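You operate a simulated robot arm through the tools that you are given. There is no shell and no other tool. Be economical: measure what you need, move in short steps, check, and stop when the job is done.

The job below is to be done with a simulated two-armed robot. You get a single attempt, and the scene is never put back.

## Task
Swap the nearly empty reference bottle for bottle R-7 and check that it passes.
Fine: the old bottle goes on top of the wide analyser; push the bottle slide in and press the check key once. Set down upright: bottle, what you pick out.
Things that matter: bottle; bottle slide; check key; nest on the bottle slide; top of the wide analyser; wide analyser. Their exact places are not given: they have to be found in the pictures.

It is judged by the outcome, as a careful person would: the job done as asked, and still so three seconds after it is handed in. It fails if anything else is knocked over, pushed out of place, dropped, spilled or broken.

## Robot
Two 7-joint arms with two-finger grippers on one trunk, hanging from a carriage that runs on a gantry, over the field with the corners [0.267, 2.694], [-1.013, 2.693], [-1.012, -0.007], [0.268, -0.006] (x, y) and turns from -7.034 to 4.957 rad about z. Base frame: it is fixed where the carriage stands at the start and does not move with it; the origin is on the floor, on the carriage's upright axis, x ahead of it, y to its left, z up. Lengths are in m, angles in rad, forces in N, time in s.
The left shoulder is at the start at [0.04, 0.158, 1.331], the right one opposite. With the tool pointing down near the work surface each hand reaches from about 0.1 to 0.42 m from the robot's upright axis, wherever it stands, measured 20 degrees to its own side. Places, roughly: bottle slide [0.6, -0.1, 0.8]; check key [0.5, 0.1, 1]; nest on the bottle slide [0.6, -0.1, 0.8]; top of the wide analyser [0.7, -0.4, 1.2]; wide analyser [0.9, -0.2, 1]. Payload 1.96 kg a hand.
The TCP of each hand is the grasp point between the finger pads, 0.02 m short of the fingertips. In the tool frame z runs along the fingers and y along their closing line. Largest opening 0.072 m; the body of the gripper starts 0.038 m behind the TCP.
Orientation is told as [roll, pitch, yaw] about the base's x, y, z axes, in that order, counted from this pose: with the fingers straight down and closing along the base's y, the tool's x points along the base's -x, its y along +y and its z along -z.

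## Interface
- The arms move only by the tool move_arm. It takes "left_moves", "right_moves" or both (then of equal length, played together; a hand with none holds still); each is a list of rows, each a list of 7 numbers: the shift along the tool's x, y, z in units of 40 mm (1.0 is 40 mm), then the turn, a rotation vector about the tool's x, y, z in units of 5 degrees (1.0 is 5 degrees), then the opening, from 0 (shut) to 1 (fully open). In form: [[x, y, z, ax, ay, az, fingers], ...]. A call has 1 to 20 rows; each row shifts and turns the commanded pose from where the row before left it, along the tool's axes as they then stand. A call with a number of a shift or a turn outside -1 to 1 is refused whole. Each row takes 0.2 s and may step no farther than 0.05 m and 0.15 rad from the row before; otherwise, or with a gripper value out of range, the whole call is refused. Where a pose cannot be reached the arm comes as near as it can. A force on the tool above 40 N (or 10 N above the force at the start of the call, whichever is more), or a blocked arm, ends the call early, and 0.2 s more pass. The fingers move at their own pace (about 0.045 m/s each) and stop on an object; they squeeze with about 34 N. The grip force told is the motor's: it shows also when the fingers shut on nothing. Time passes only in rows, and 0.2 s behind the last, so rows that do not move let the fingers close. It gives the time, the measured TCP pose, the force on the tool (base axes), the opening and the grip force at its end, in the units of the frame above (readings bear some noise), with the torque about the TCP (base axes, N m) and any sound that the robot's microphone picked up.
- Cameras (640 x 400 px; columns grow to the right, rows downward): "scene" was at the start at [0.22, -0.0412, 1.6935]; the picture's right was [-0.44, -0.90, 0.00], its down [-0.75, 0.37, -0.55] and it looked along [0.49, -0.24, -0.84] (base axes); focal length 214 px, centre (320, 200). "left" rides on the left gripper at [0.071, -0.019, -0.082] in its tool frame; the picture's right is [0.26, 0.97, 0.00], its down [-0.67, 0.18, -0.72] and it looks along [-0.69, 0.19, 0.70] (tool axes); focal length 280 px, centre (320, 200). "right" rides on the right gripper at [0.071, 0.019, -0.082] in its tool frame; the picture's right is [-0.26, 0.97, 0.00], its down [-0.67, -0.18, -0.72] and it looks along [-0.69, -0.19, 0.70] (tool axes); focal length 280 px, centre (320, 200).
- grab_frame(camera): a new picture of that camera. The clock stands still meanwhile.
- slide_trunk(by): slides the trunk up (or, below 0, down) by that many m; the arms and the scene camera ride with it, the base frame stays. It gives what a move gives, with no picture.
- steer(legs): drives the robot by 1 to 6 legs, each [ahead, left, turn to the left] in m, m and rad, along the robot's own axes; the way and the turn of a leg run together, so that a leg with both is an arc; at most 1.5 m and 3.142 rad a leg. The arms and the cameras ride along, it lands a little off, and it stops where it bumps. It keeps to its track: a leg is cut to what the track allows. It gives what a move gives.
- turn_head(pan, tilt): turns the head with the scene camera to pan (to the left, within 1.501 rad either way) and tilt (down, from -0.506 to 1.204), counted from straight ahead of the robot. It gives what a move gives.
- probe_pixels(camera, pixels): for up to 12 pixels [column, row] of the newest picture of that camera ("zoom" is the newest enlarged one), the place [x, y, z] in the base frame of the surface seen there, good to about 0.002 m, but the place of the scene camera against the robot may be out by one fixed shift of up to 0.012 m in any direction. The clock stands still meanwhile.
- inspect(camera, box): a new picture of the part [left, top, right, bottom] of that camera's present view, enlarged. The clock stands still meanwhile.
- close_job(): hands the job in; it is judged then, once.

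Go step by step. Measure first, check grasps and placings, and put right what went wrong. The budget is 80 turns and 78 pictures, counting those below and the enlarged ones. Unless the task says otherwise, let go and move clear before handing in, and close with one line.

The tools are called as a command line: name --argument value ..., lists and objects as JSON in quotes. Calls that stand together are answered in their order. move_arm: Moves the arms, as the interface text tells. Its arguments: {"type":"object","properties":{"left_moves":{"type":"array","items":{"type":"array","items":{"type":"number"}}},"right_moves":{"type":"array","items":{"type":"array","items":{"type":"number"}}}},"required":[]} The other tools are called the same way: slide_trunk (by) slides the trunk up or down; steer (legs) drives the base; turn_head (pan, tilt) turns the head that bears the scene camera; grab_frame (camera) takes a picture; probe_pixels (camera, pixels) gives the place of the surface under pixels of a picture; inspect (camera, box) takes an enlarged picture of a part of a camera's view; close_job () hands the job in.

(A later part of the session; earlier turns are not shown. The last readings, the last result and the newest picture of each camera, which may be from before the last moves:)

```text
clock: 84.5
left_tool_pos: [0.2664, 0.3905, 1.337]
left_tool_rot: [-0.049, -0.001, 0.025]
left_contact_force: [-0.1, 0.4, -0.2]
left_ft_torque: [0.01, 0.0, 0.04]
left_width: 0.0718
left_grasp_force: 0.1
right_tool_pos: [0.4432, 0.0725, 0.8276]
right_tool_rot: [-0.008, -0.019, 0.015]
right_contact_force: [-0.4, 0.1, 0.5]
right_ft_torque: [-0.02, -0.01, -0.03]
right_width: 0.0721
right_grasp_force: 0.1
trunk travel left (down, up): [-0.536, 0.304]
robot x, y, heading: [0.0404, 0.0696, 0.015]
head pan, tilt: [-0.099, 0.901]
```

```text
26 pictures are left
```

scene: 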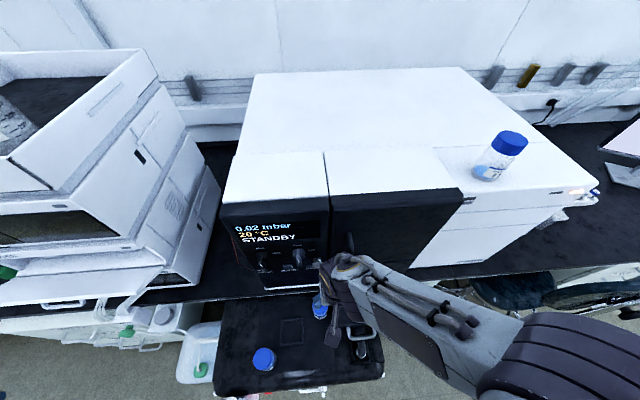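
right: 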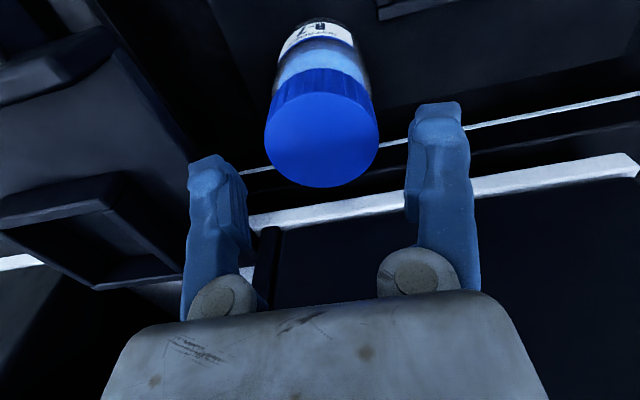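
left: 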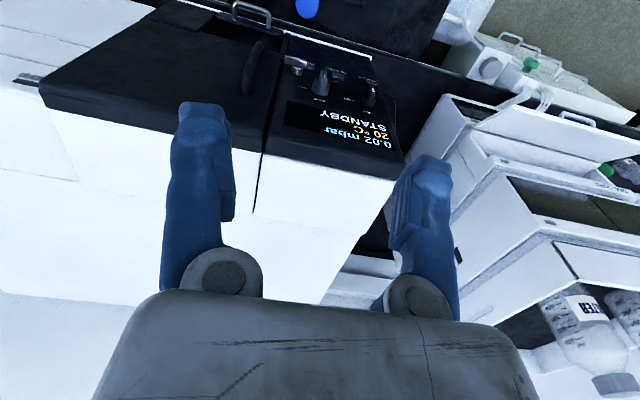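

The bottle is centred (322,140) with the label facing front, so I descend, grip and lift.

move_arm --right_moves '[[0, 0, 0.4, 0, 0, 0, 1], [0, 0, 0.4, 0, 0, 0, 1], [0, 0, 0.42, 0, 0, 0, 1], [0, 0, 0, 0, 0, 0, 0.6], [0, 0, 0, 0, 0, 0, 0.3], [0, 0, 0, 0, 0, 0, 0.3], [0, 0, -0.2, 0, 0, 0, 0.3], [0, 0, -0.8, 0, 0, 0, 0.3], [0, 0, -0.8, 0, 0, 0, 0.3], [0, 0, -0.8, 0, 0, 0, 0.3], [0, 0, -0.8, 0, 0, 0, 0.3], [0, 0, -0.8, 0, 0, 0, 0.3]]'

grab_frame --camera "right"

```text
clock: 87.1
left_tool_pos: [0.2667, 0.3903, 1.3374]
left_tool_rot: [-0.048, 0.0, 0.024]
left_contact_force: [-0.6, 0.7, 0.7]
left_ft_torque: [-0.01, 0.01, 0.01]
left_width: 0.0719
left_grasp_force: 0.1
right_tool_pos: [0.4391, 0.0725, 0.9442]
right_tool_rot: [-0.008, -0.018, 0.017]
right_contact_force: [0.0, 0.0, -2.3]
right_ft_torque: [-0.03, -0.02, 0.0]
right_width: 0.0602
right_grasp_force: 33.8
trunk travel left (down, up): [-0.536, 0.304]
robot x, y, heading: [0.0385, 0.0651, 0.013]
head pan, tilt: [-0.099, 0.901]
```

```text
25 pictures are left
```

right: 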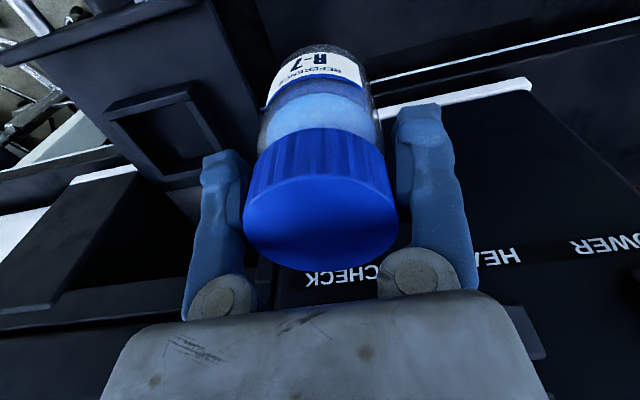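

R-7 is held upright with the label readable. I'll measure the nest walls at (105–215, 85–180).

inspect --camera "right" --box '[80, 60, 280, 185]'

probe_pixels --camera "right" --pixels '[[150, 98], [112, 107], [192, 88], [125, 145], [205, 125], [165, 180], [150, 125], [195, 165], [160, 150]]'

```text
3.20 times, centred on (180, 122) of right
```

zoom: 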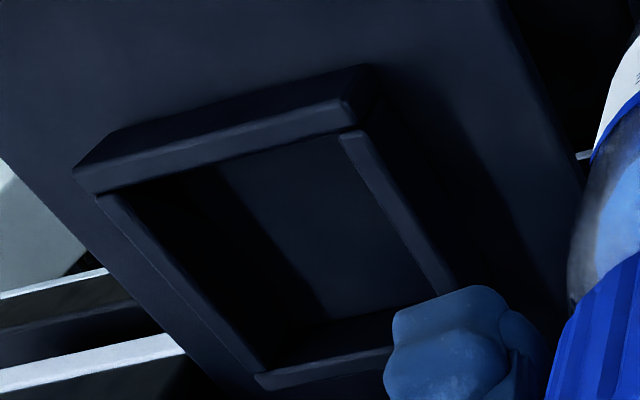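

```text
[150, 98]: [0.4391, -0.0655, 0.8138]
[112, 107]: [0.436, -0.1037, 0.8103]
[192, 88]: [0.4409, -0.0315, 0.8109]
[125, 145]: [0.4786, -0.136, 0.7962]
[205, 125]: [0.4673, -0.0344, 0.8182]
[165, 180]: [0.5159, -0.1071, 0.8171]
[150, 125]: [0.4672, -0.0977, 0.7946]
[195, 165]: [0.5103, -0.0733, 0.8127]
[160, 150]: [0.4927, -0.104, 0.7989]
```

probe_pixels --camera "zoom" --pixels '[[220, 150], [220, 130], [360, 145], [400, 215], [385, 215], [120, 205], [185, 290], [205, 330], [320, 372], [320, 360], [270, 380], [350, 105]]'

```text
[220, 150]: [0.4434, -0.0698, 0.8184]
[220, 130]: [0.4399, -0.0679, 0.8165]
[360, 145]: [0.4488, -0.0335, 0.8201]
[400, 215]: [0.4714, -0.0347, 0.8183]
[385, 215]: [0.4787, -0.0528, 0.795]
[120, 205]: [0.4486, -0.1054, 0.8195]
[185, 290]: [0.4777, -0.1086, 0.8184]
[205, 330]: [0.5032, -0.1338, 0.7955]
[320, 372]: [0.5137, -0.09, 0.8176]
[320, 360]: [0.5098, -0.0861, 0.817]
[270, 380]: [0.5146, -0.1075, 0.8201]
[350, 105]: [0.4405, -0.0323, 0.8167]
```

The nest centre is now (0.477,−0.071) with wall tops at 0.818. I'll check the distance to the cabinet face above it.

probe_pixels --camera "right" --pixels '[[60, 210], [100, 190], [70, 260], [90, 310], [60, 340], [100, 240], [150, 300], [20, 300], [170, 315], [260, 275], [60, 322], [500, 210]]'

grab_frame --camera "scene"

```text
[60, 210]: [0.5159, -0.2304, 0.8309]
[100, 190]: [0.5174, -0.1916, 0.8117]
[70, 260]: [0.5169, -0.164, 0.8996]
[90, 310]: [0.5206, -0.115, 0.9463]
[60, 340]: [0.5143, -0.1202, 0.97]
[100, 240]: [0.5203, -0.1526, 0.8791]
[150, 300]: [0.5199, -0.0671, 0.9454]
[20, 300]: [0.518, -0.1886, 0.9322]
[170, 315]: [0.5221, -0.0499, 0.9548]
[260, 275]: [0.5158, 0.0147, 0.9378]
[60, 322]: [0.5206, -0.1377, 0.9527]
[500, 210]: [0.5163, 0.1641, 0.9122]
```

```text
23 pictures are left
```

scene: 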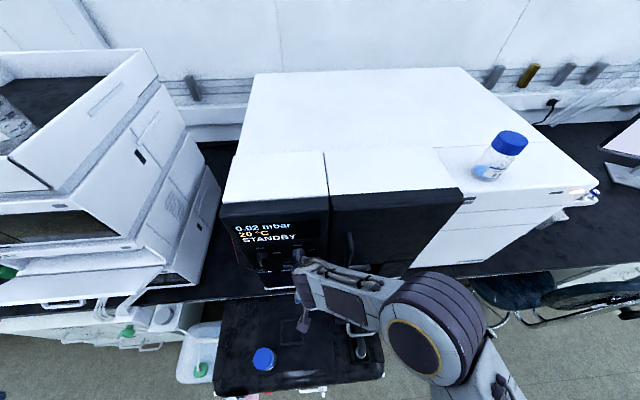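

There are about 15 mm between the palm and the door at the nest centre. I'll shift the base right and slightly forward, then bring the hand over the nest.

steer --legs '[[0, -0.065, 0], [0.025, 0, -0.015]]'

move_arm --right_moves '[[0, -0.7, 0, 0, 0, 0, 0.3], [0, -0.7, 0, 0, 0, 0, 0.3], [0, -0.5, 0, 0, 0, 0, 0.3], [0, 0, 0, 0, 0, 0, 0.3]]'

grab_frame --camera "right"

```text
clock: 88.5
left_tool_pos: [0.2877, 0.3263, 1.3357]
left_tool_rot: [-0.046, 0.008, 0.012]
left_contact_force: [0.5, -0.1, -0.3]
left_ft_torque: [0.0, -0.01, 0.02]
left_width: 0.072
left_grasp_force: 0.0
right_tool_pos: [0.4502, 0.0088, 0.9401]
right_tool_rot: [-0.004, -0.003, 0.008]
right_contact_force: [-33.6, -13.8, -5.2]
right_ft_torque: [1.34, -2.79, -1.28]
right_width: 0.0599
right_grasp_force: 33.6
trunk travel left (down, up): [-0.536, 0.304]
robot x, y, heading: [0.066, -0.0007, 0.005]
head pan, tilt: [-0.099, 0.901]
```

```text
clock: 88.8
left_tool_pos: [0.2919, 0.3274, 1.3365]
left_tool_rot: [-0.05, 0.004, 0.015]
left_contact_force: [-0.4, 0.5, -0.1]
left_ft_torque: [0.0, -0.04, -0.01]
left_width: 0.072
left_grasp_force: 0.0
right_tool_pos: [0.4498, 0.0075, 0.9408]
right_tool_rot: [-0.003, 0.005, 0.016]
right_contact_force: [7.8, -44.3, -0.3]
right_ft_torque: [3.46, 0.57, -2.15]
right_width: 0.0601
right_grasp_force: 34.2
trunk travel left (down, up): [-0.536, 0.304]
robot x, y, heading: [0.0638, 0.0031, 0.001]
head pan, tilt: [-0.099, 0.901]
stopped in row 1 (right hand): the force on the tool passed its limit at 72 N (the readings are from after the stop); the commanded pose is now the measured one
```

```text
22 pictures are left
```

right: 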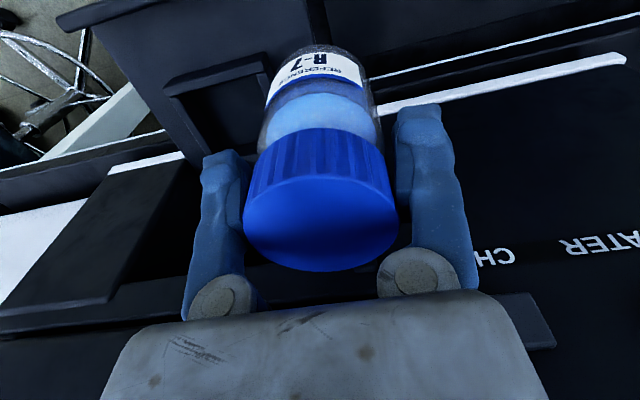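

The palm touched something on the panel (door handle or lever). I'll back straight off and look.

steer --legs '[[-0.07, 0, 0]]'

grab_frame --camera "right"

inspect --camera "scene" --box '[220, 180, 420, 320]'

```text
clock: 89.8
left_tool_pos: [0.226, 0.3243, 1.338]
left_tool_rot: [-0.05, 0.004, 0.011]
left_contact_force: [-0.5, 1.1, 0.5]
left_ft_torque: [-0.02, -0.02, -0.02]
left_width: 0.072
left_grasp_force: 0.0
right_tool_pos: [0.3854, 0.0033, 0.9425]
right_tool_rot: [-0.006, -0.002, 0.014]
right_contact_force: [0.1, 0.5, -1.8]
right_ft_torque: [0.02, -0.01, 0.02]
right_width: 0.0602
right_grasp_force: 34.0
trunk travel left (down, up): [-0.536, 0.304]
robot x, y, heading: [-0.0053, 0.0057, 0.003]
head pan, tilt: [-0.099, 0.901]
```

```text
21 pictures are left
```

right: 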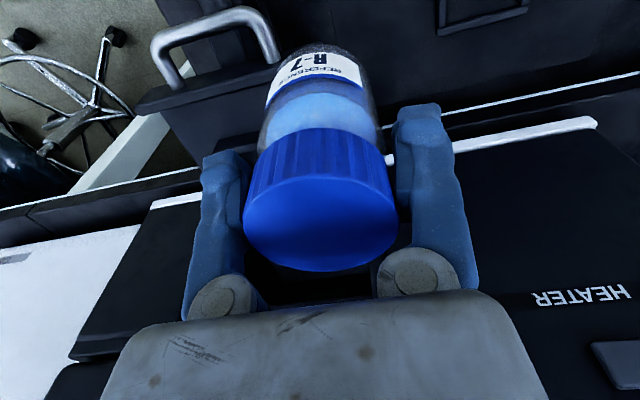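

```text
2.86 times, centred on (320, 250) of scene
```

zoom: 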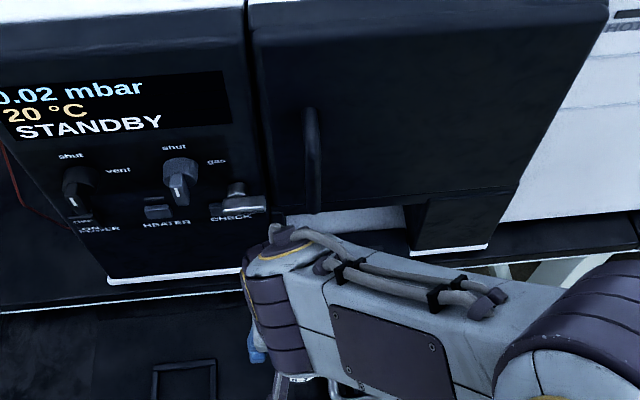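

Everything on the panel looks unchanged: knobs, the horizontal lever, the door handle. I'll move right to the nest's line here, away from the panel, then measure again.

move_arm --right_moves '[[0, -0.7, 0, 0, 0, 0, 0.3], [0, -0.7, 0, 0, 0, 0, 0.3], [0, -0.45, 0, 0, 0, 0, 0.3], [0, 0, 0, 0, 0, 0, 0.3]]'

grab_frame --camera "right"

```text
clock: 90.8
left_tool_pos: [0.2267, 0.3234, 1.3359]
left_tool_rot: [-0.05, 0.001, 0.014]
left_contact_force: [-0.1, 0.8, 0.0]
left_ft_torque: [-0.03, 0.04, -0.03]
left_width: 0.0718
left_grasp_force: 0.0
right_tool_pos: [0.3876, -0.0721, 0.9418]
right_tool_rot: [-0.006, -0.002, 0.013]
right_contact_force: [-0.3, 0.9, -1.6]
right_ft_torque: [0.01, -0.02, 0.0]
right_width: 0.06
right_grasp_force: 33.7
trunk travel left (down, up): [-0.536, 0.304]
robot x, y, heading: [-0.0047, 0.0061, -0.001]
head pan, tilt: [-0.099, 0.901]
```

```text
19 pictures are left
```

right: 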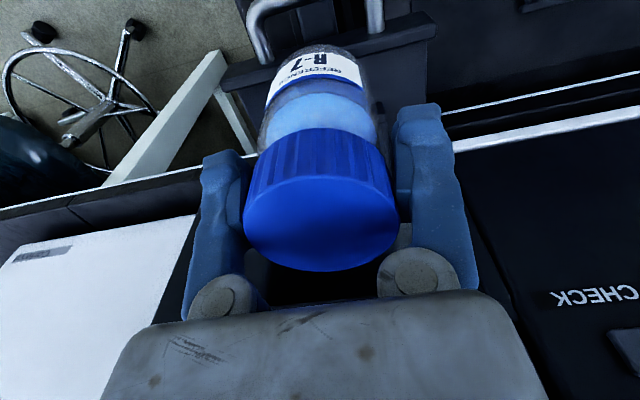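

I'll check that the slide hasn't moved by probing its front plate and bar.

probe_pixels --camera "right" --pixels '[[400, 35], [400, 45], [240, 75], [262, 25], [375, 15], [430, 70], [225, 130], [400, 80]]'

```text
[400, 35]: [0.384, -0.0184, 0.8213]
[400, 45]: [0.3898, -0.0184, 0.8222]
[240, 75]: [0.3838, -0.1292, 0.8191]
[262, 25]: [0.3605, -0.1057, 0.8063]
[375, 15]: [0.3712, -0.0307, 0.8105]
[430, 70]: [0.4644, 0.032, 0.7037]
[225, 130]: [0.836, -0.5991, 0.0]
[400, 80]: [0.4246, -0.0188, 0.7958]
```

The slide's plate is at x≈0.384, consistent with the nest centre (0.477,−0.071). I'll drive 0.07 m forward, then fine-adjust with the arm.

steer --legs '[[0.07, 0, 0]]'

grab_frame --camera "right"

```text
clock: 91.8
left_tool_pos: [0.2973, 0.3247, 1.3378]
left_tool_rot: [-0.05, 0.0, 0.012]
left_contact_force: [0.1, 0.0, -0.1]
left_ft_torque: [-0.02, -0.02, 0.01]
left_width: 0.072
left_grasp_force: 0.1
right_tool_pos: [0.4583, -0.0715, 0.9421]
right_tool_rot: [-0.004, 0.0, 0.014]
right_contact_force: [0.4, 0.2, -2.4]
right_ft_torque: [0.02, 0.0, 0.02]
right_width: 0.0602
right_grasp_force: 34.2
trunk travel left (down, up): [-0.536, 0.304]
robot x, y, heading: [0.0646, 0.0027, 0.004]
head pan, tilt: [-0.099, 0.901]
```

```text
18 pictures are left
```

right: 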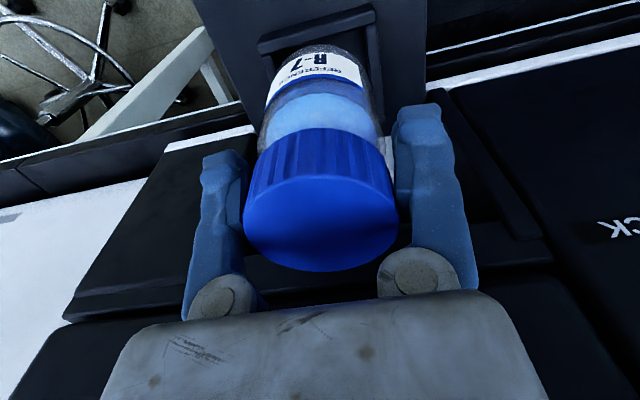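

probe_pixels --camera "right" --pixels '[[320, 27], [360, 15], [280, 40], [372, 45], [374, 70], [267, 55], [265, 70], [264, 100]]'

```text
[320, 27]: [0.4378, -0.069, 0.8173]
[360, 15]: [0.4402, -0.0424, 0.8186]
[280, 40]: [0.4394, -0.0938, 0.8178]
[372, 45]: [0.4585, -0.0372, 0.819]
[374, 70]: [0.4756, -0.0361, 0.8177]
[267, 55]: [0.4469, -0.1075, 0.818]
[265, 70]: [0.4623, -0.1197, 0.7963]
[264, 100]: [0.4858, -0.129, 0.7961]
```

The nest centre is confirmed at (0.476,−0.072). I'll advance 17 mm and lower slowly into the nest.

move_arm --right_moves '[[-0.22, 0, 0, 0, 0, 0, 0.3], [-0.2, 0, 0, 0, 0, 0, 0.3], [0, 0, 0.4, 0, 0, 0, 0.3], [0, 0, 0.4, 0, 0, 0, 0.3], [0, 0, 0.2, 0, 0, 0, 0.3], [0, 0, 0, 0, 0, 0, 0.3]]'

inspect --camera "right" --box '[180, 0, 460, 175]'

```text
clock: 92.8
left_tool_pos: [0.294, 0.3246, 1.3348]
left_tool_rot: [-0.053, 0.005, 0.014]
left_contact_force: [-0.1, 0.7, 0.4]
left_ft_torque: [0.0, 0.0, 0.01]
left_width: 0.072
left_grasp_force: 0.2
right_tool_pos: [0.4674, -0.0718, 0.9048]
right_tool_rot: [-0.005, 0.008, 0.018]
right_contact_force: [-20.5, -1.4, 2.8]
right_ft_torque: [0.08, -2.15, -0.4]
right_width: 0.06
right_grasp_force: 33.9
trunk travel left (down, up): [-0.536, 0.304]
robot x, y, heading: [0.0656, 0.0053, -0.002]
head pan, tilt: [-0.099, 0.901]
stopped in row 5 (right hand): the force on the tool passed its limit at 52 N (the readings are from after the stop); the commanded pose is now the measured one
```

```text
2.29 times, centred on (320, 88) of right
```

zoom: 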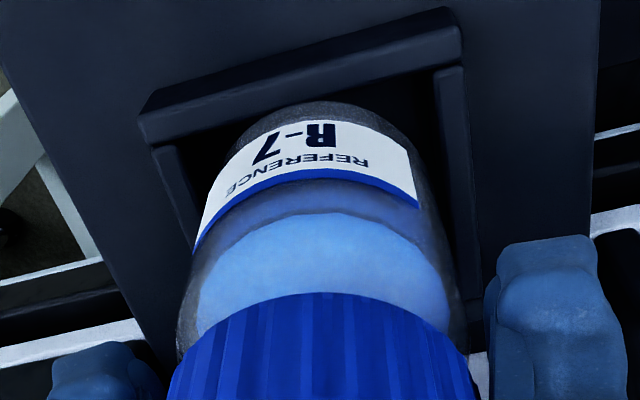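

The palm touches the door at TCP x≈0.467, just short of the nest centre. I'll tilt the hand about 8° so the bottle base reaches forward into the nest. Then I'll draw the free-running slide out 1 cm with it and set the bottle upright.

move_arm --right_moves '[[0.15, 0, -0.5, 0, 0, 0, 0.3], [0, 0, -0.4, 0, -0.8, 0, 0.3], [0, 0, 0, 0, -0.8, 0, 0.3], [0, 0, 0, 0, 0, 0, 0.3]]'

inspect --camera "right" --box '[180, 0, 460, 175]'

```text
clock: 93.8
left_tool_pos: [0.2968, 0.3242, 1.3369]
left_tool_rot: [-0.053, 0.001, 0.014]
left_contact_force: [0.2, 0.1, -0.1]
left_ft_torque: [-0.03, 0.0, -0.01]
left_width: 0.0716
left_grasp_force: 0.1
right_tool_pos: [0.4673, -0.0694, 0.9436]
right_tool_rot: [-0.006, -0.139, 0.016]
right_contact_force: [0.1, -0.4, -2.1]
right_ft_torque: [0.0, -0.04, 0.03]
right_width: 0.0599
right_grasp_force: 34.1
trunk travel left (down, up): [-0.536, 0.304]
robot x, y, heading: [0.0667, 0.006, 0.004]
head pan, tilt: [-0.099, 0.901]
```

```text
2.29 times, centred on (320, 88) of right
```

zoom: 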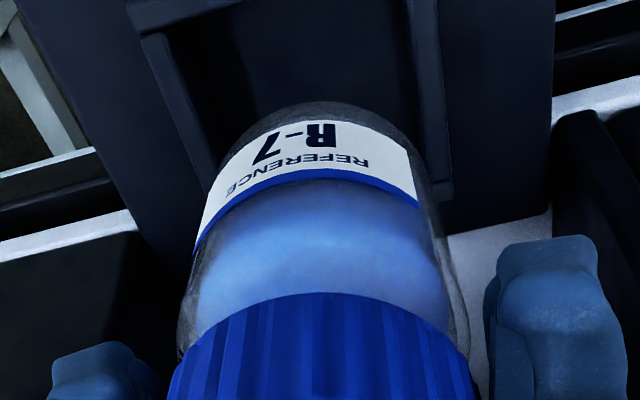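

Base is now over the nest. I'll descend vertically to just inside the walls, step by step.

move_arm --right_moves '[[0.084, -0.05, 0.594, 0, 0, 0, 0.3], [0.07, 0, 0.495, 0, 0, 0, 0.3], [0.042, 0, 0.3, 0, 0, 0, 0.3], [0.018, 0, 0.126, 0, 0, 0, 0.3], [0, 0, 0, 0, 0, 0, 0.3]]'

grab_frame --camera "right"

```text
clock: 95.0
left_tool_pos: [0.2959, 0.3241, 1.3371]
left_tool_rot: [-0.053, 0.001, 0.014]
left_contact_force: [0.3, 0.1, -0.7]
left_ft_torque: [0.02, 0.0, 0.0]
left_width: 0.0721
left_grasp_force: 0.1
right_tool_pos: [0.4673, -0.0726, 0.8816]
right_tool_rot: [-0.005, -0.138, 0.017]
right_contact_force: [0.7, -0.2, -0.7]
right_ft_torque: [-0.02, -0.01, -0.05]
right_width: 0.06
right_grasp_force: 33.6
trunk travel left (down, up): [-0.536, 0.304]
robot x, y, heading: [0.0642, 0.0046, -0.001]
head pan, tilt: [-0.099, 0.901]
```

```text
15 pictures are left
```

right: 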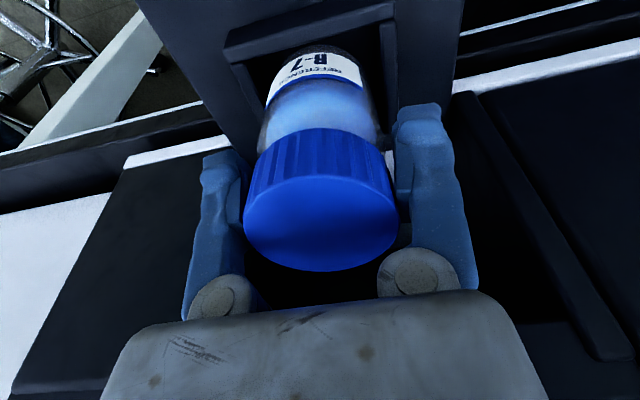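

No contact forces; the base is inside the nest. I'll draw back about 10 mm so the bottle pulls the slide with it, then straighten up.

move_arm --right_moves '[[0.125, 0, -0.0175, 0, 0, 0, 0.3], [0.125, 0, -0.0175, 0, 0, 0, 0.3], [0, 0, -0.03, 0, 0.4, 0, 0.3], [0, 0, 0, 0, 0.4, 0, 0.3], [0, 0, 0, 0, 0.4, 0, 0.3], [0, 0, 0, 0, 0.4, 0, 0.3], [0, 0, 0, 0, 0, 0, 0.3]]'

grab_frame --camera "right"

```text
clock: 96.6
left_tool_pos: [0.2967, 0.3245, 1.3368]
left_tool_rot: [-0.052, 0.0, 0.014]
left_contact_force: [-0.8, 0.4, -0.5]
left_ft_torque: [0.0, -0.01, 0.02]
left_width: 0.0718
left_grasp_force: 0.1
right_tool_pos: [0.4566, -0.0738, 0.8842]
right_tool_rot: [-0.005, 0.001, 0.016]
right_contact_force: [0.4, -0.7, -1.6]
right_ft_torque: [0.02, -0.05, -0.01]
right_width: 0.0596
right_grasp_force: 33.5
trunk travel left (down, up): [-0.536, 0.304]
robot x, y, heading: [0.0641, 0.0013, 0.007]
head pan, tilt: [-0.099, 0.901]
```

```text
14 pictures are left
```

right: 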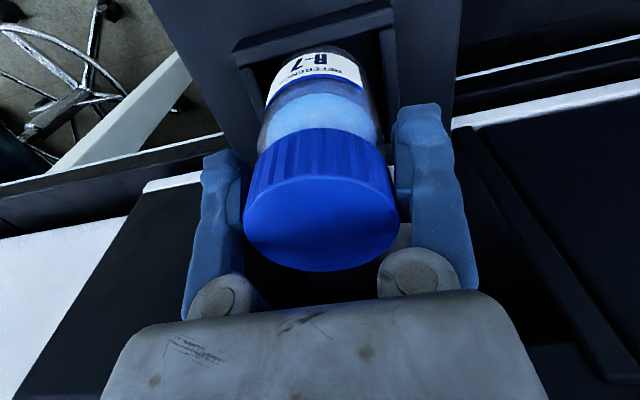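

probe_pixels --camera "right" --pixels '[[320, 30], [360, 18], [270, 50], [384, 60], [255, 85]]'

move_arm --right_moves '[[0, 0, 0.12, 0, 0, 0, 0.3], [0, 0, 0, 0, 0, 0, 0.3]]'

```text
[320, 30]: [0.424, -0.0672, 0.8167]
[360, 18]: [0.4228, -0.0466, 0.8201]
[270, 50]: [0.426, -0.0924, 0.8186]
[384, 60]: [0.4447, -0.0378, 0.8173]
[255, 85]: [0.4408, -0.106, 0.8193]
```

```text
clock: 97.2
left_tool_pos: [0.297, 0.3234, 1.3363]
left_tool_rot: [-0.052, 0.0, 0.013]
left_contact_force: [-0.1, -1.1, 0.2]
left_ft_torque: [0.02, 0.01, -0.01]
left_width: 0.0718
left_grasp_force: 0.0
right_tool_pos: [0.4555, -0.0737, 0.878]
right_tool_rot: [-0.005, 0.001, 0.015]
right_contact_force: [-0.6, 0.1, -2.3]
right_ft_torque: [0.0, -0.01, 0.01]
right_width: 0.0598
right_grasp_force: 34.1
trunk travel left (down, up): [-0.536, 0.304]
robot x, y, heading: [0.0648, 0.0069, 0.003]
head pan, tilt: [-0.099, 0.901]
```

The slide came out about 15 mm and R-7 is upright inside the nest. I'll lower the last millimetres to contact.

move_arm --right_moves '[[0, 0, 0.06, 0, 0, 0, 0.3], [0, 0, 0.04, 0, 0, 0, 0.3], [0, 0, 0, 0, 0, 0, 0.3]]'

```text
clock: 98.0
left_tool_pos: [0.2971, 0.3233, 1.337]
left_tool_rot: [-0.05, -0.001, 0.013]
left_contact_force: [0.5, 0.2, 0.7]
left_ft_torque: [-0.02, 0.0, 0.0]
left_width: 0.0722
left_grasp_force: 0.0
right_tool_pos: [0.4566, -0.0739, 0.875]
right_tool_rot: [-0.005, 0.001, 0.017]
right_contact_force: [0.0, 0.7, -2.2]
right_ft_torque: [-0.02, 0.0, -0.01]
right_width: 0.0603
right_grasp_force: 34.5
trunk travel left (down, up): [-0.536, 0.304]
robot x, y, heading: [0.0649, 0.0052, 0.005]
head pan, tilt: [-0.099, 0.901]
```

move_arm --right_moves '[[0, 0, 0.03, 0, 0, 0, 0.3], [0, 0, 0, 0, 0, 0, 0.3]]'

move_arm --right_moves '[[0, 0, 0.03, 0, 0, 0, 0.3], [0, 0, 0, 0, 0, 0, 0.3]]'

```text
clock: 98.6
left_tool_pos: [0.2971, 0.3252, 1.3376]
left_tool_rot: [-0.053, 0.0, 0.013]
left_contact_force: [0.5, 0.2, 0.0]
left_ft_torque: [-0.01, -0.03, -0.01]
left_width: 0.0718
left_grasp_force: 0.1
right_tool_pos: [0.4568, -0.0727, 0.8741]
right_tool_rot: [-0.006, 0.001, 0.017]
right_contact_force: [-0.3, 0.2, -1.7]
right_ft_torque: [0.01, -0.01, 0.02]
right_width: 0.06
right_grasp_force: 34.6
trunk travel left (down, up): [-0.536, 0.304]
robot x, y, heading: [0.0642, 0.007, 0.002]
head pan, tilt: [-0.099, 0.901]
```

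```text
clock: 99.2
left_tool_pos: [0.2968, 0.3241, 1.3376]
left_tool_rot: [-0.052, -0.001, 0.014]
left_contact_force: [-0.3, 0.1, 0.3]
left_ft_torque: [0.0, 0.0, 0.0]
left_width: 0.072
left_grasp_force: 0.1
right_tool_pos: [0.4583, -0.0742, 0.8736]
right_tool_rot: [-0.004, 0.0, 0.016]
right_contact_force: [-0.5, 1.1, 13.0]
right_ft_torque: [0.07, -0.36, 0.02]
right_width: 0.0601
right_grasp_force: 34.3
trunk travel left (down, up): [-0.536, 0.304]
robot x, y, heading: [0.067, 0.0034, 0.004]
head pan, tilt: [-0.099, 0.901]
```

Contact at 13 N, so I release and lift straight up.

move_arm --right_moves '[[0, 0, -0.015, 0, 0, 0, 0.6], [0, 0, 0, 0, 0, 0, 1], [0, 0, 0, 0, 0, 0, 1], [0, 0, -0.3, 0, 0, 0, 1], [0, 0, -0.7, 0, 0, 0, 1], [0.2, 0, -0.8, 0, 0, 0, 1], [0.2, 0, -0.8, 0, 0, 0, 1]]'

steer --legs '[[-0.16, 0, 0]]'

grab_frame --camera "right"

```text
clock: 100.8
left_tool_pos: [0.2975, 0.3243, 1.3365]
left_tool_rot: [-0.053, 0.0, 0.014]
left_contact_force: [0.1, -0.1, 0.0]
left_ft_torque: [-0.01, 0.01, -0.02]
left_width: 0.0719
left_grasp_force: 0.0
right_tool_pos: [0.4407, -0.0739, 0.9764]
right_tool_rot: [-0.005, 0.002, 0.014]
right_contact_force: [0.0, -0.1, -0.7]
right_ft_torque: [-0.04, -0.01, 0.03]
right_width: 0.0716
right_grasp_force: 0.2
trunk travel left (down, up): [-0.536, 0.304]
robot x, y, heading: [0.0673, 0.0049, 0.003]
head pan, tilt: [-0.099, 0.901]
```

```text
clock: 102.3
left_tool_pos: [0.1336, 0.3236, 1.3373]
left_tool_rot: [-0.052, 0.002, 0.012]
left_contact_force: [0.0, 0.3, -0.2]
left_ft_torque: [0.01, 0.04, 0.0]
left_width: 0.0724
left_grasp_force: 0.1
right_tool_pos: [0.2782, -0.0742, 0.9761]
right_tool_rot: [-0.006, 0.002, 0.016]
right_contact_force: [-0.1, -0.5, 0.5]
right_ft_torque: [-0.02, 0.01, -0.01]
right_width: 0.0719
right_grasp_force: 0.0
trunk travel left (down, up): [-0.536, 0.304]
robot x, y, heading: [-0.0975, 0.0071, 0.001]
head pan, tilt: [-0.099, 0.901]
```

```text
13 pictures are left
```

right: 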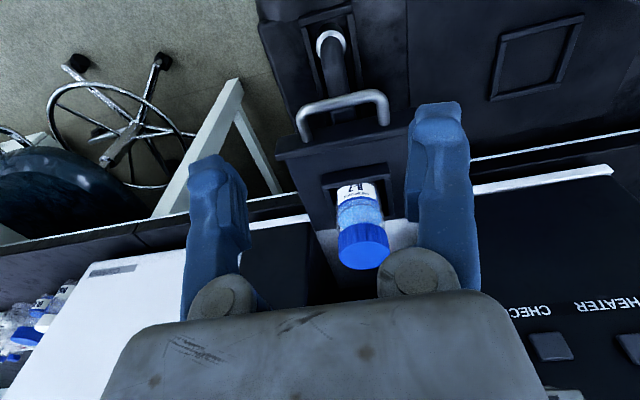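

R-7 stands upright in the nest (362,220). I'll close the fingers, tilt them forward 20°, and lower them in front of the handle bar for pushing.

move_arm --right_moves '[[0, 0, 0, 0, -1, 0, 0], [0, 0, 0, 0, -1, 0, 0], [0, 0, 0, 0, -1, 0, 0], [0, 0, 0, 0, -1, 0, 0], [0.28, 0, 0.77, 0, 0, 0, 0], [0.28, 0, 0.77, 0, 0, 0, 0], [0.28, 0, 0.77, 0, 0, 0, 0], [0.28, 0, 0.77, 0, 0, 0, 0], [0.28, 0, 0.77, 0, 0, 0, 0]]'

grab_frame --camera "right"

```text
clock: 104.3
left_tool_pos: [0.1359, 0.3229, 1.3369]
left_tool_rot: [-0.053, 0.0, 0.014]
left_contact_force: [0.4, 0.5, 0.1]
left_ft_torque: [0.0, 0.02, -0.01]
left_width: 0.0719
left_grasp_force: 0.0
right_tool_pos: [0.2763, -0.0751, 0.8147]
right_tool_rot: [-0.006, -0.349, 0.017]
right_contact_force: [-0.1, -0.7, -0.7]
right_ft_torque: [-0.01, 0.02, -0.03]
right_width: 0.0001
right_grasp_force: 29.4
trunk travel left (down, up): [-0.536, 0.304]
robot x, y, heading: [-0.0949, 0.0006, 0.007]
head pan, tilt: [-0.099, 0.901]
```

```text
12 pictures are left
```

right: 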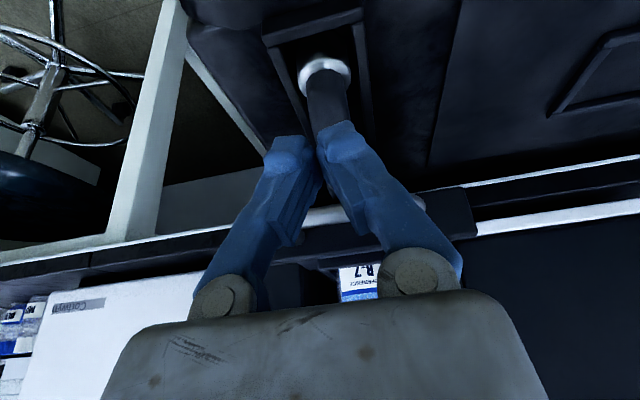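

The bar lies just ahead of the fingers. I'll lower 4 mm more and push by driving gently forward.

move_arm --right_moves '[[0.034, 0, 0.094, 0, 0, 0, 0], [0, 0, 0, 0, 0, 0, 0]]'

steer --legs '[[0.09, 0, 0]]'

grab_frame --camera "right"

```text
clock: 104.9
left_tool_pos: [0.1354, 0.3229, 1.3376]
left_tool_rot: [-0.054, -0.001, 0.011]
left_contact_force: [-0.1, -0.6, -0.3]
left_ft_torque: [0.01, -0.01, 0.03]
left_width: 0.0719
left_grasp_force: 0.1
right_tool_pos: [0.2773, -0.0744, 0.8084]
right_tool_rot: [-0.005, -0.347, 0.017]
right_contact_force: [-0.2, 0.8, 1.0]
right_ft_torque: [0.03, -0.02, 0.0]
right_width: 0.0001
right_grasp_force: 29.4
trunk travel left (down, up): [-0.536, 0.304]
robot x, y, heading: [-0.0944, 0.0026, 0.006]
head pan, tilt: [-0.099, 0.901]
```

```text
clock: 106.0
left_tool_pos: [0.2256, 0.3239, 1.3377]
left_tool_rot: [-0.054, -0.001, 0.013]
left_contact_force: [-0.3, -0.6, 0.4]
left_ft_torque: [0.01, 0.01, 0.01]
left_width: 0.0721
left_grasp_force: 0.0
right_tool_pos: [0.3675, -0.0747, 0.8091]
right_tool_rot: [-0.006, -0.349, 0.018]
right_contact_force: [0.6, -0.2, 0.5]
right_ft_torque: [0.02, 0.02, 0.0]
right_width: 0.0002
right_grasp_force: 29.6
trunk travel left (down, up): [-0.536, 0.304]
robot x, y, heading: [-0.0043, 0.009, 0.002]
head pan, tilt: [-0.099, 0.901]
```

```text
11 pictures are left
```

right: 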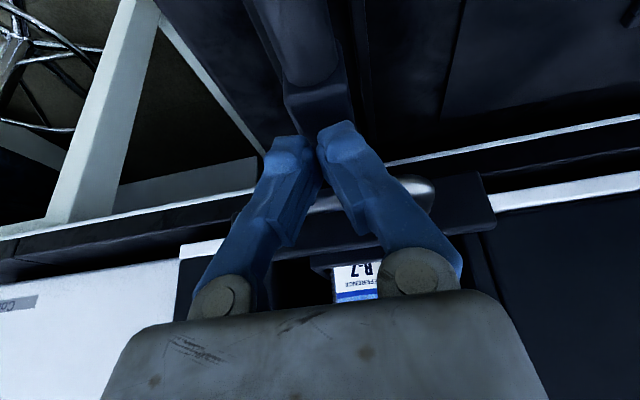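

The slide is moving in and R-7's label (357,280) still stands. I'll continue 6 cm, then finish with the arm.

steer --legs '[[0.06, 0, 0]]'

move_arm --right_moves '[[-0.235, 0, 0.085, 0, 0, 0, 0], [-0.235, 0, 0.085, 0, 0, 0, 0], [0, 0, 0, 0, 0, 0, 0]]'

probe_pixels --camera "right" --pixels '[[470, 185]]'

```text
clock: 106.9
left_tool_pos: [0.2832, 0.3232, 1.3375]
left_tool_rot: [-0.053, 0.001, 0.015]
left_contact_force: [-0.3, 0.3, 0.3]
left_ft_torque: [0.0, 0.0, 0.0]
left_width: 0.072
left_grasp_force: 0.0
right_tool_pos: [0.4278, -0.0737, 0.8099]
right_tool_rot: [-0.004, -0.349, 0.018]
right_contact_force: [0.7, -0.7, -0.1]
right_ft_torque: [-0.02, 0.0, 0.01]
right_width: 0.0
right_grasp_force: 29.7
trunk travel left (down, up): [-0.536, 0.304]
robot x, y, heading: [0.0512, 0.0056, 0.004]
head pan, tilt: [-0.099, 0.901]
```

```text
clock: 107.7
left_tool_pos: [0.2836, 0.3249, 1.3362]
left_tool_rot: [-0.053, 0.0, 0.013]
left_contact_force: [0.0, 1.1, -0.1]
left_ft_torque: [-0.05, -0.05, -0.01]
left_width: 0.072
left_grasp_force: 0.1
right_tool_pos: [0.4467, -0.0732, 0.8091]
right_tool_rot: [-0.005, -0.347, 0.019]
right_contact_force: [-0.1, 1.0, -0.8]
right_ft_torque: [-0.02, 0.01, 0.01]
right_width: 0.0
right_grasp_force: 29.7
trunk travel left (down, up): [-0.536, 0.304]
robot x, y, heading: [0.0535, 0.0049, 0.002]
head pan, tilt: [-0.099, 0.901]
```

```text
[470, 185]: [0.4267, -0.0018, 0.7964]
```

No resistance yet. I'll continue in 5 mm steps until the end stop is felt.

move_arm --right_moves '[[-0.118, 0, 0.043, 0, 0, 0, 0], [-0.118, 0, 0.043, 0, 0, 0, 0], [-0.118, 0, 0.043, 0, 0, 0, 0], [-0.118, 0, 0.043, 0, 0, 0, 0], [0, 0, 0, 0, 0, 0, 0]]'

grab_frame --camera "right"

```text
clock: 108.9
left_tool_pos: [0.2809, 0.3231, 1.3359]
left_tool_rot: [-0.052, 0.004, 0.014]
left_contact_force: [-0.2, 0.0, -0.3]
left_ft_torque: [0.0, 0.0, 0.03]
left_width: 0.0718
left_grasp_force: 0.1
right_tool_pos: [0.4611, -0.0736, 0.8084]
right_tool_rot: [-0.005, -0.343, 0.018]
right_contact_force: [-15.3, -1.2, -2.9]
right_ft_torque: [0.05, 0.12, 0.0]
right_width: 0.0059
right_grasp_force: 29.6
trunk travel left (down, up): [-0.536, 0.304]
robot x, y, heading: [0.0536, 0.0027, 0.002]
head pan, tilt: [-0.099, 0.901]
```

```text
10 pictures are left
```

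right: 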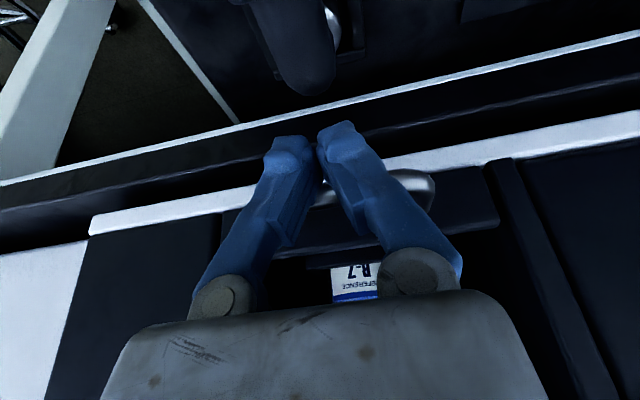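

I feel 15 N of resistance at x≈0.461. I'll compare the plate and bar positions with the original ones (plate top ≈0.513, post base ≈0.502–0.507).

probe_pixels --camera "right" --pixels '[[470, 200], [470, 220], [425, 190], [300, 245], [480, 175], [330, 190], [245, 235], [540, 270]]'

move_arm --right_moves '[[-0.1, 0, 0.036, 0, 0, 0, 0], [0, 0, 0, 0, 0, 0, 0]]'

```text
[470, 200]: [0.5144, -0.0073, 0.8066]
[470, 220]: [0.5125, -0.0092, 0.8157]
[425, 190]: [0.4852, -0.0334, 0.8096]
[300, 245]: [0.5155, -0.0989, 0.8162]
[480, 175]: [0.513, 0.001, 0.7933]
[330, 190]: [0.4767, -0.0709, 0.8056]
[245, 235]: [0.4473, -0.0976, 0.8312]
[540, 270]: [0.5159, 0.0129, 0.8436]
```

```text
clock: 109.5
left_tool_pos: [0.2793, 0.3232, 1.3363]
left_tool_rot: [-0.052, 0.006, 0.015]
left_contact_force: [1.2, 1.1, 1.2]
left_ft_torque: [-0.02, -0.02, 0.02]
left_width: 0.0721
left_grasp_force: 0.0
right_tool_pos: [0.4628, -0.0723, 0.8076]
right_tool_rot: [-0.006, -0.337, 0.019]
right_contact_force: [-29.4, 0.7, -5.4]
right_ft_torque: [0.09, 0.21, 0.05]
right_width: 0.0061
right_grasp_force: 29.8
trunk travel left (down, up): [-0.536, 0.304]
robot x, y, heading: [0.0523, 0.0054, 0.005]
head pan, tilt: [-0.099, 0.901]
```

The plate is flush again (0.513) and firmly seated. I'll back off, shift left in front of the CHECK key, raise the hand and tilt the fingers further to point forward.

steer --legs '[[-0.16, 0, 0], [0, 0.2, 0]]'

move_arm --right_moves '[[-0.34, 0, -0.94, 0, 0, 0, 0], [-0.34, 0, -0.94, 0, 0, 0, 0], [-0.34, 0, -0.94, 0, 0, 0, 0], [-0.34, 0, -0.94, 0, 0, 0, 0], [0, 0, 0, 0, -1, 0, 0], [0, 0, 0, 0, -1, 0, 0], [0, 0, 0, 0, -1, 0, 0], [0, 0, 0, 0, -1, 0, 0], [0, 0, 0, 0, -1, 0, 0], [0, 0, 0, 0, -1, 0, 0], [0, 0, 0, 0, -1, 0, 0], [0, 0, 0, 0, -1, 0, 0]]'

grab_frame --camera "right"

```text
clock: 112.2
left_tool_pos: [0.1251, 0.5228, 1.3358]
left_tool_rot: [-0.052, 0.002, 0.008]
left_contact_force: [0.9, 0.9, 0.1]
left_ft_torque: [0.01, 0.02, 0.01]
left_width: 0.0719
left_grasp_force: 0.0
right_tool_pos: [0.3095, 0.1247, 0.8092]
right_tool_rot: [-0.007, -0.35, 0.012]
right_contact_force: [-0.5, 0.3, 0.4]
right_ft_torque: [-0.02, -0.01, 0.01]
right_width: 0.0001
right_grasp_force: 28.9
trunk travel left (down, up): [-0.536, 0.304]
robot x, y, heading: [-0.1116, 0.2018, -0.001]
head pan, tilt: [-0.099, 0.901]
```

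```text
clock: 114.8
left_tool_pos: [0.1237, 0.5232, 1.3366]
left_tool_rot: [-0.052, -0.002, 0.009]
left_contact_force: [0.1, 0.2, 0.3]
left_ft_torque: [0.0, 0.0, -0.02]
left_width: 0.072
left_grasp_force: 0.1
right_tool_pos: [0.3091, 0.127, 0.97]
right_tool_rot: [-0.009, -1.048, 0.019]
right_contact_force: [-0.1, 0.5, -0.5]
right_ft_torque: [0.02, 0.01, 0.02]
right_width: 0.0
right_grasp_force: 29.8
trunk travel left (down, up): [-0.536, 0.304]
robot x, y, heading: [-0.1061, 0.2061, -0.002]
head pan, tilt: [-0.099, 0.901]
```

```text
9 pictures are left
```

right: 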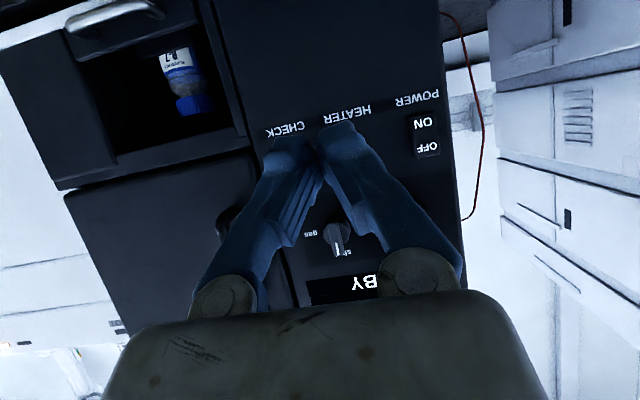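

R-7 stands in the closed slide at (185,80), and CHECK is hidden behind my fingertips near (285,150). I'll use a scene zoom to locate the key and lever.

turn_head --pan -0.2 --tilt 0.75

inspect --camera "scene" --box '[220, 120, 420, 280]'

```text
clock: 115.5
left_tool_pos: [0.1254, 0.5226, 1.3378]
left_tool_rot: [-0.052, 0.002, 0.008]
left_contact_force: [0.2, 0.5, -0.1]
left_ft_torque: [0.0, 0.0, -0.03]
left_width: 0.072
left_grasp_force: 0.0
right_tool_pos: [0.3103, 0.1263, 0.9704]
right_tool_rot: [-0.008, -1.046, 0.019]
right_contact_force: [0.4, 0.6, 0.5]
right_ft_torque: [0.01, 0.01, 0.01]
right_width: 0.0
right_grasp_force: 29.5
trunk travel left (down, up): [-0.536, 0.304]
robot x, y, heading: [-0.1092, 0.2056, -0.004]
head pan, tilt: [-0.201, 0.75]
```

```text
2.50 times, centred on (320, 200) of scene
```

zoom: 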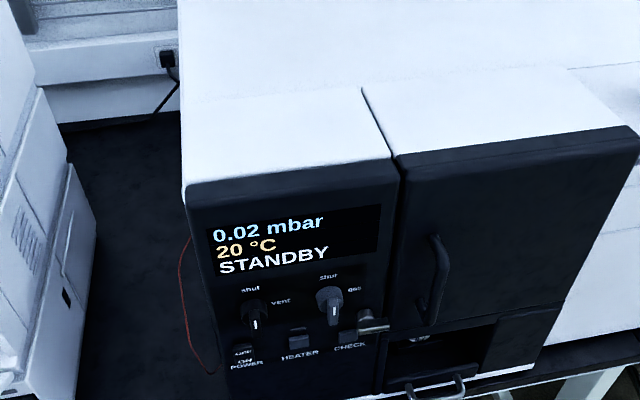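

probe_pixels --camera "zoom" --pixels '[[346, 336], [340, 332], [350, 347], [298, 338], [365, 330], [385, 328], [364, 315], [350, 346], [298, 330], [375, 332]]'

```text
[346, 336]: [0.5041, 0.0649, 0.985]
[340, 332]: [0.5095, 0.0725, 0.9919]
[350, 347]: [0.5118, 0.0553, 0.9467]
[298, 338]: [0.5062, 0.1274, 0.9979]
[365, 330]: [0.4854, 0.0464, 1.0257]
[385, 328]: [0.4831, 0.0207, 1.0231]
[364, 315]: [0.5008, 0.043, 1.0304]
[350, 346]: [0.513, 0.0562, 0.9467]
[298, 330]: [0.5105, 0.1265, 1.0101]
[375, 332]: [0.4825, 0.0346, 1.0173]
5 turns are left
```

Only 5 turns are left. The key is at about (0.508,0.067,0.979), below the lever. I'll adjust height and tilt, drive to 2.5 cm in front of it, and verify.

move_arm --right_moves '[[-0.165, 0, -0.095, 0, 0, 0, 0], [0, 0, 0, 0, -1, 0, 0], [0, 0, 0, 0, -1, 0, 0]]'

steer --legs '[[0, -0.059, 0], [0.148, 0, 0]]'

inspect --camera "scene" --box '[220, 160, 420, 320]'

grab_frame --camera "right"

probe_pixels --camera "right" --pixels '[[270, 110], [320, 110], [300, 100], [250, 120], [280, 90], [320, 90], [250, 150], [340, 120], [225, 130], [300, 80], [360, 130], [260, 80]]'

```text
clock: 116.2
left_tool_pos: [0.1252, 0.5231, 1.3367]
left_tool_rot: [-0.05, 0.002, 0.01]
left_contact_force: [-0.2, -1.3, 0.7]
left_ft_torque: [0.04, 0.03, 0.0]
left_width: 0.0722
left_grasp_force: 0.1
right_tool_pos: [0.3221, 0.1253, 0.9813]
right_tool_rot: [-0.012, -1.221, 0.024]
right_contact_force: [-0.7, -0.7, -0.8]
right_ft_torque: [0.02, 0.03, 0.01]
right_width: 0.0
right_grasp_force: 29.7
right hand out of reach, approached as far as the arm can: row 3
trunk travel left (down, up): [-0.536, 0.304]
robot x, y, heading: [-0.1113, 0.203, -0.005]
head pan, tilt: [-0.201, 0.75]
```

```text
clock: 118.2
left_tool_pos: [0.2691, 0.4626, 1.3374]
left_tool_rot: [-0.053, 0.0, 0.01]
left_contact_force: [-0.5, -0.5, -0.1]
left_ft_torque: [-0.02, 0.03, 0.0]
left_width: 0.0719
left_grasp_force: 0.1
right_tool_pos: [0.4669, 0.0645, 0.9804]
right_tool_rot: [-0.013, -1.22, 0.025]
right_contact_force: [0.3, 0.4, -0.6]
right_ft_torque: [0.02, 0.02, 0.02]
right_width: 0.0
right_grasp_force: 29.6
trunk travel left (down, up): [-0.536, 0.304]
robot x, y, heading: [0.0366, 0.1432, -0.003]
head pan, tilt: [-0.201, 0.75]
```

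```text
2.50 times, centred on (320, 240) of scene
```

zoom: 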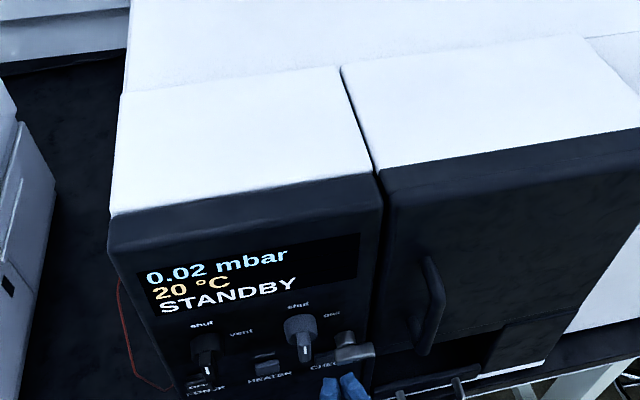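

```text
6 pictures are left
```

right: 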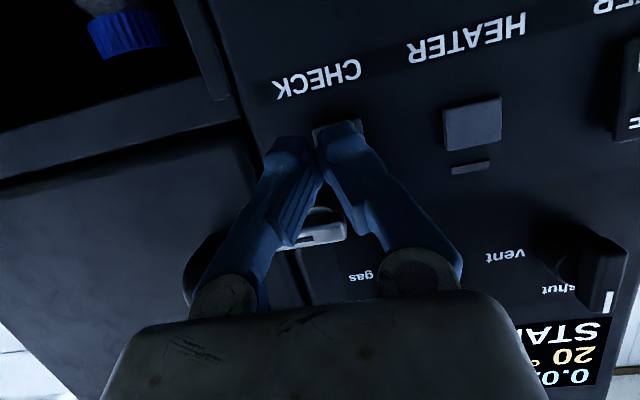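

```text
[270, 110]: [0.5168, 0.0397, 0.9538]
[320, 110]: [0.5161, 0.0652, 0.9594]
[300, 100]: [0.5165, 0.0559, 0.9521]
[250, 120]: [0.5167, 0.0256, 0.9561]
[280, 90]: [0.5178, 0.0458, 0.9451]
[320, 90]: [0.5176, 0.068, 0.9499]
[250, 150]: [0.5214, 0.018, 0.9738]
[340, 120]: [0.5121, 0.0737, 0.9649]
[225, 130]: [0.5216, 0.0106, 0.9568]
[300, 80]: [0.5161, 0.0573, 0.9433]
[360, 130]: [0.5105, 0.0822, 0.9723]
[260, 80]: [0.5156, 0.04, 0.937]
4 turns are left
```

The key's lower edge shows at (338,122), so its centre is at about (0.511,0.0715,0.976). I'll shift 7 mm left and push forward in 4 mm steps until the force rises, then read the display.

move_arm --right_moves '[[0.045, 0.175, 0.02, 0, 1, 0, 0], [-0.0423, 0, 0.0906, 0, 0, 0, 0], [-0.0423, 0, 0.0906, 0, 0, 0, 0], [-0.0423, 0, 0.0906, 0, 0, 0, 0], [-0.0423, 0, 0.0906, 0, 0, 0, 0], [-0.0423, 0, 0.0906, 0, 0, 0, 0], [-0.0423, 0, 0.0906, 0, 0, 0, 0], [-0.0423, 0, 0.0906, 0, 0, 0, 0], [-0.0423, 0, 0.0906, 0, 0, 0, 0], [-0.0423, 0, 0.0906, 0, 0, 0, 0], [-0.0423, 0, 0.0906, 0, 0, 0, 0]]'

inspect --camera "scene" --box '[220, 160, 420, 320]'

grab_frame --camera "right"

```text
clock: 120.6
left_tool_pos: [0.2654, 0.4613, 1.3356]
left_tool_rot: [-0.052, 0.003, 0.005]
left_contact_force: [0.0, 0.4, 0.7]
left_ft_torque: [-0.01, -0.02, 0.03]
left_width: 0.0718
left_grasp_force: 0.1
right_tool_pos: [0.4972, 0.0725, 0.9751]
right_tool_rot: [-0.014, -1.121, 0.028]
right_contact_force: [-27.6, -1.4, 6.6]
right_ft_torque: [-0.24, -0.13, -0.13]
right_width: 0.006
right_grasp_force: 29.5
trunk travel left (down, up): [-0.536, 0.304]
robot x, y, heading: [0.035, 0.1443, -0.002]
head pan, tilt: [-0.201, 0.75]
heard: click
stopped in row 11 (right hand): the force on the tool passed its limit at 45 N (the readings are from after the stop); the commanded pose is now the measured one
```

```text
2.50 times, centred on (320, 240) of scene
```

zoom: 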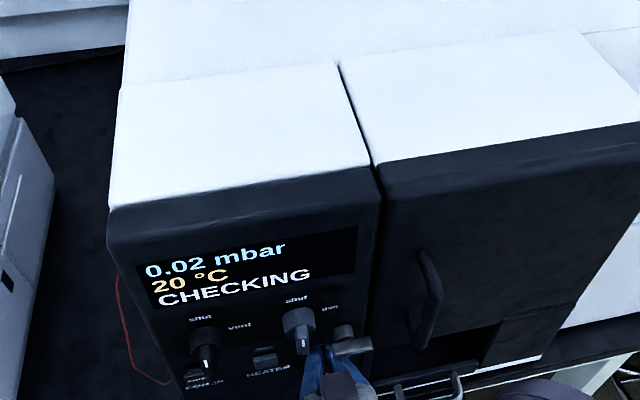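

```text
4 pictures are left
3 turns are left
```

right: 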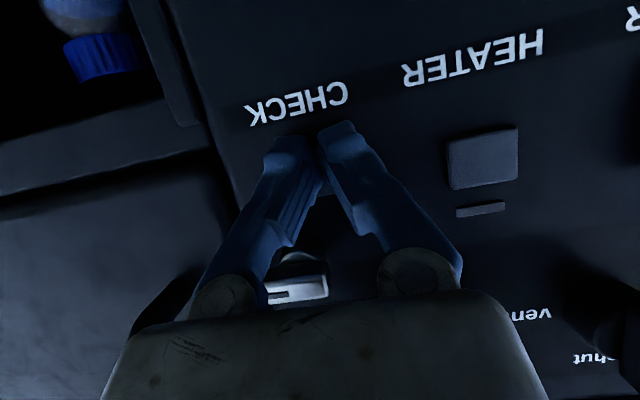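

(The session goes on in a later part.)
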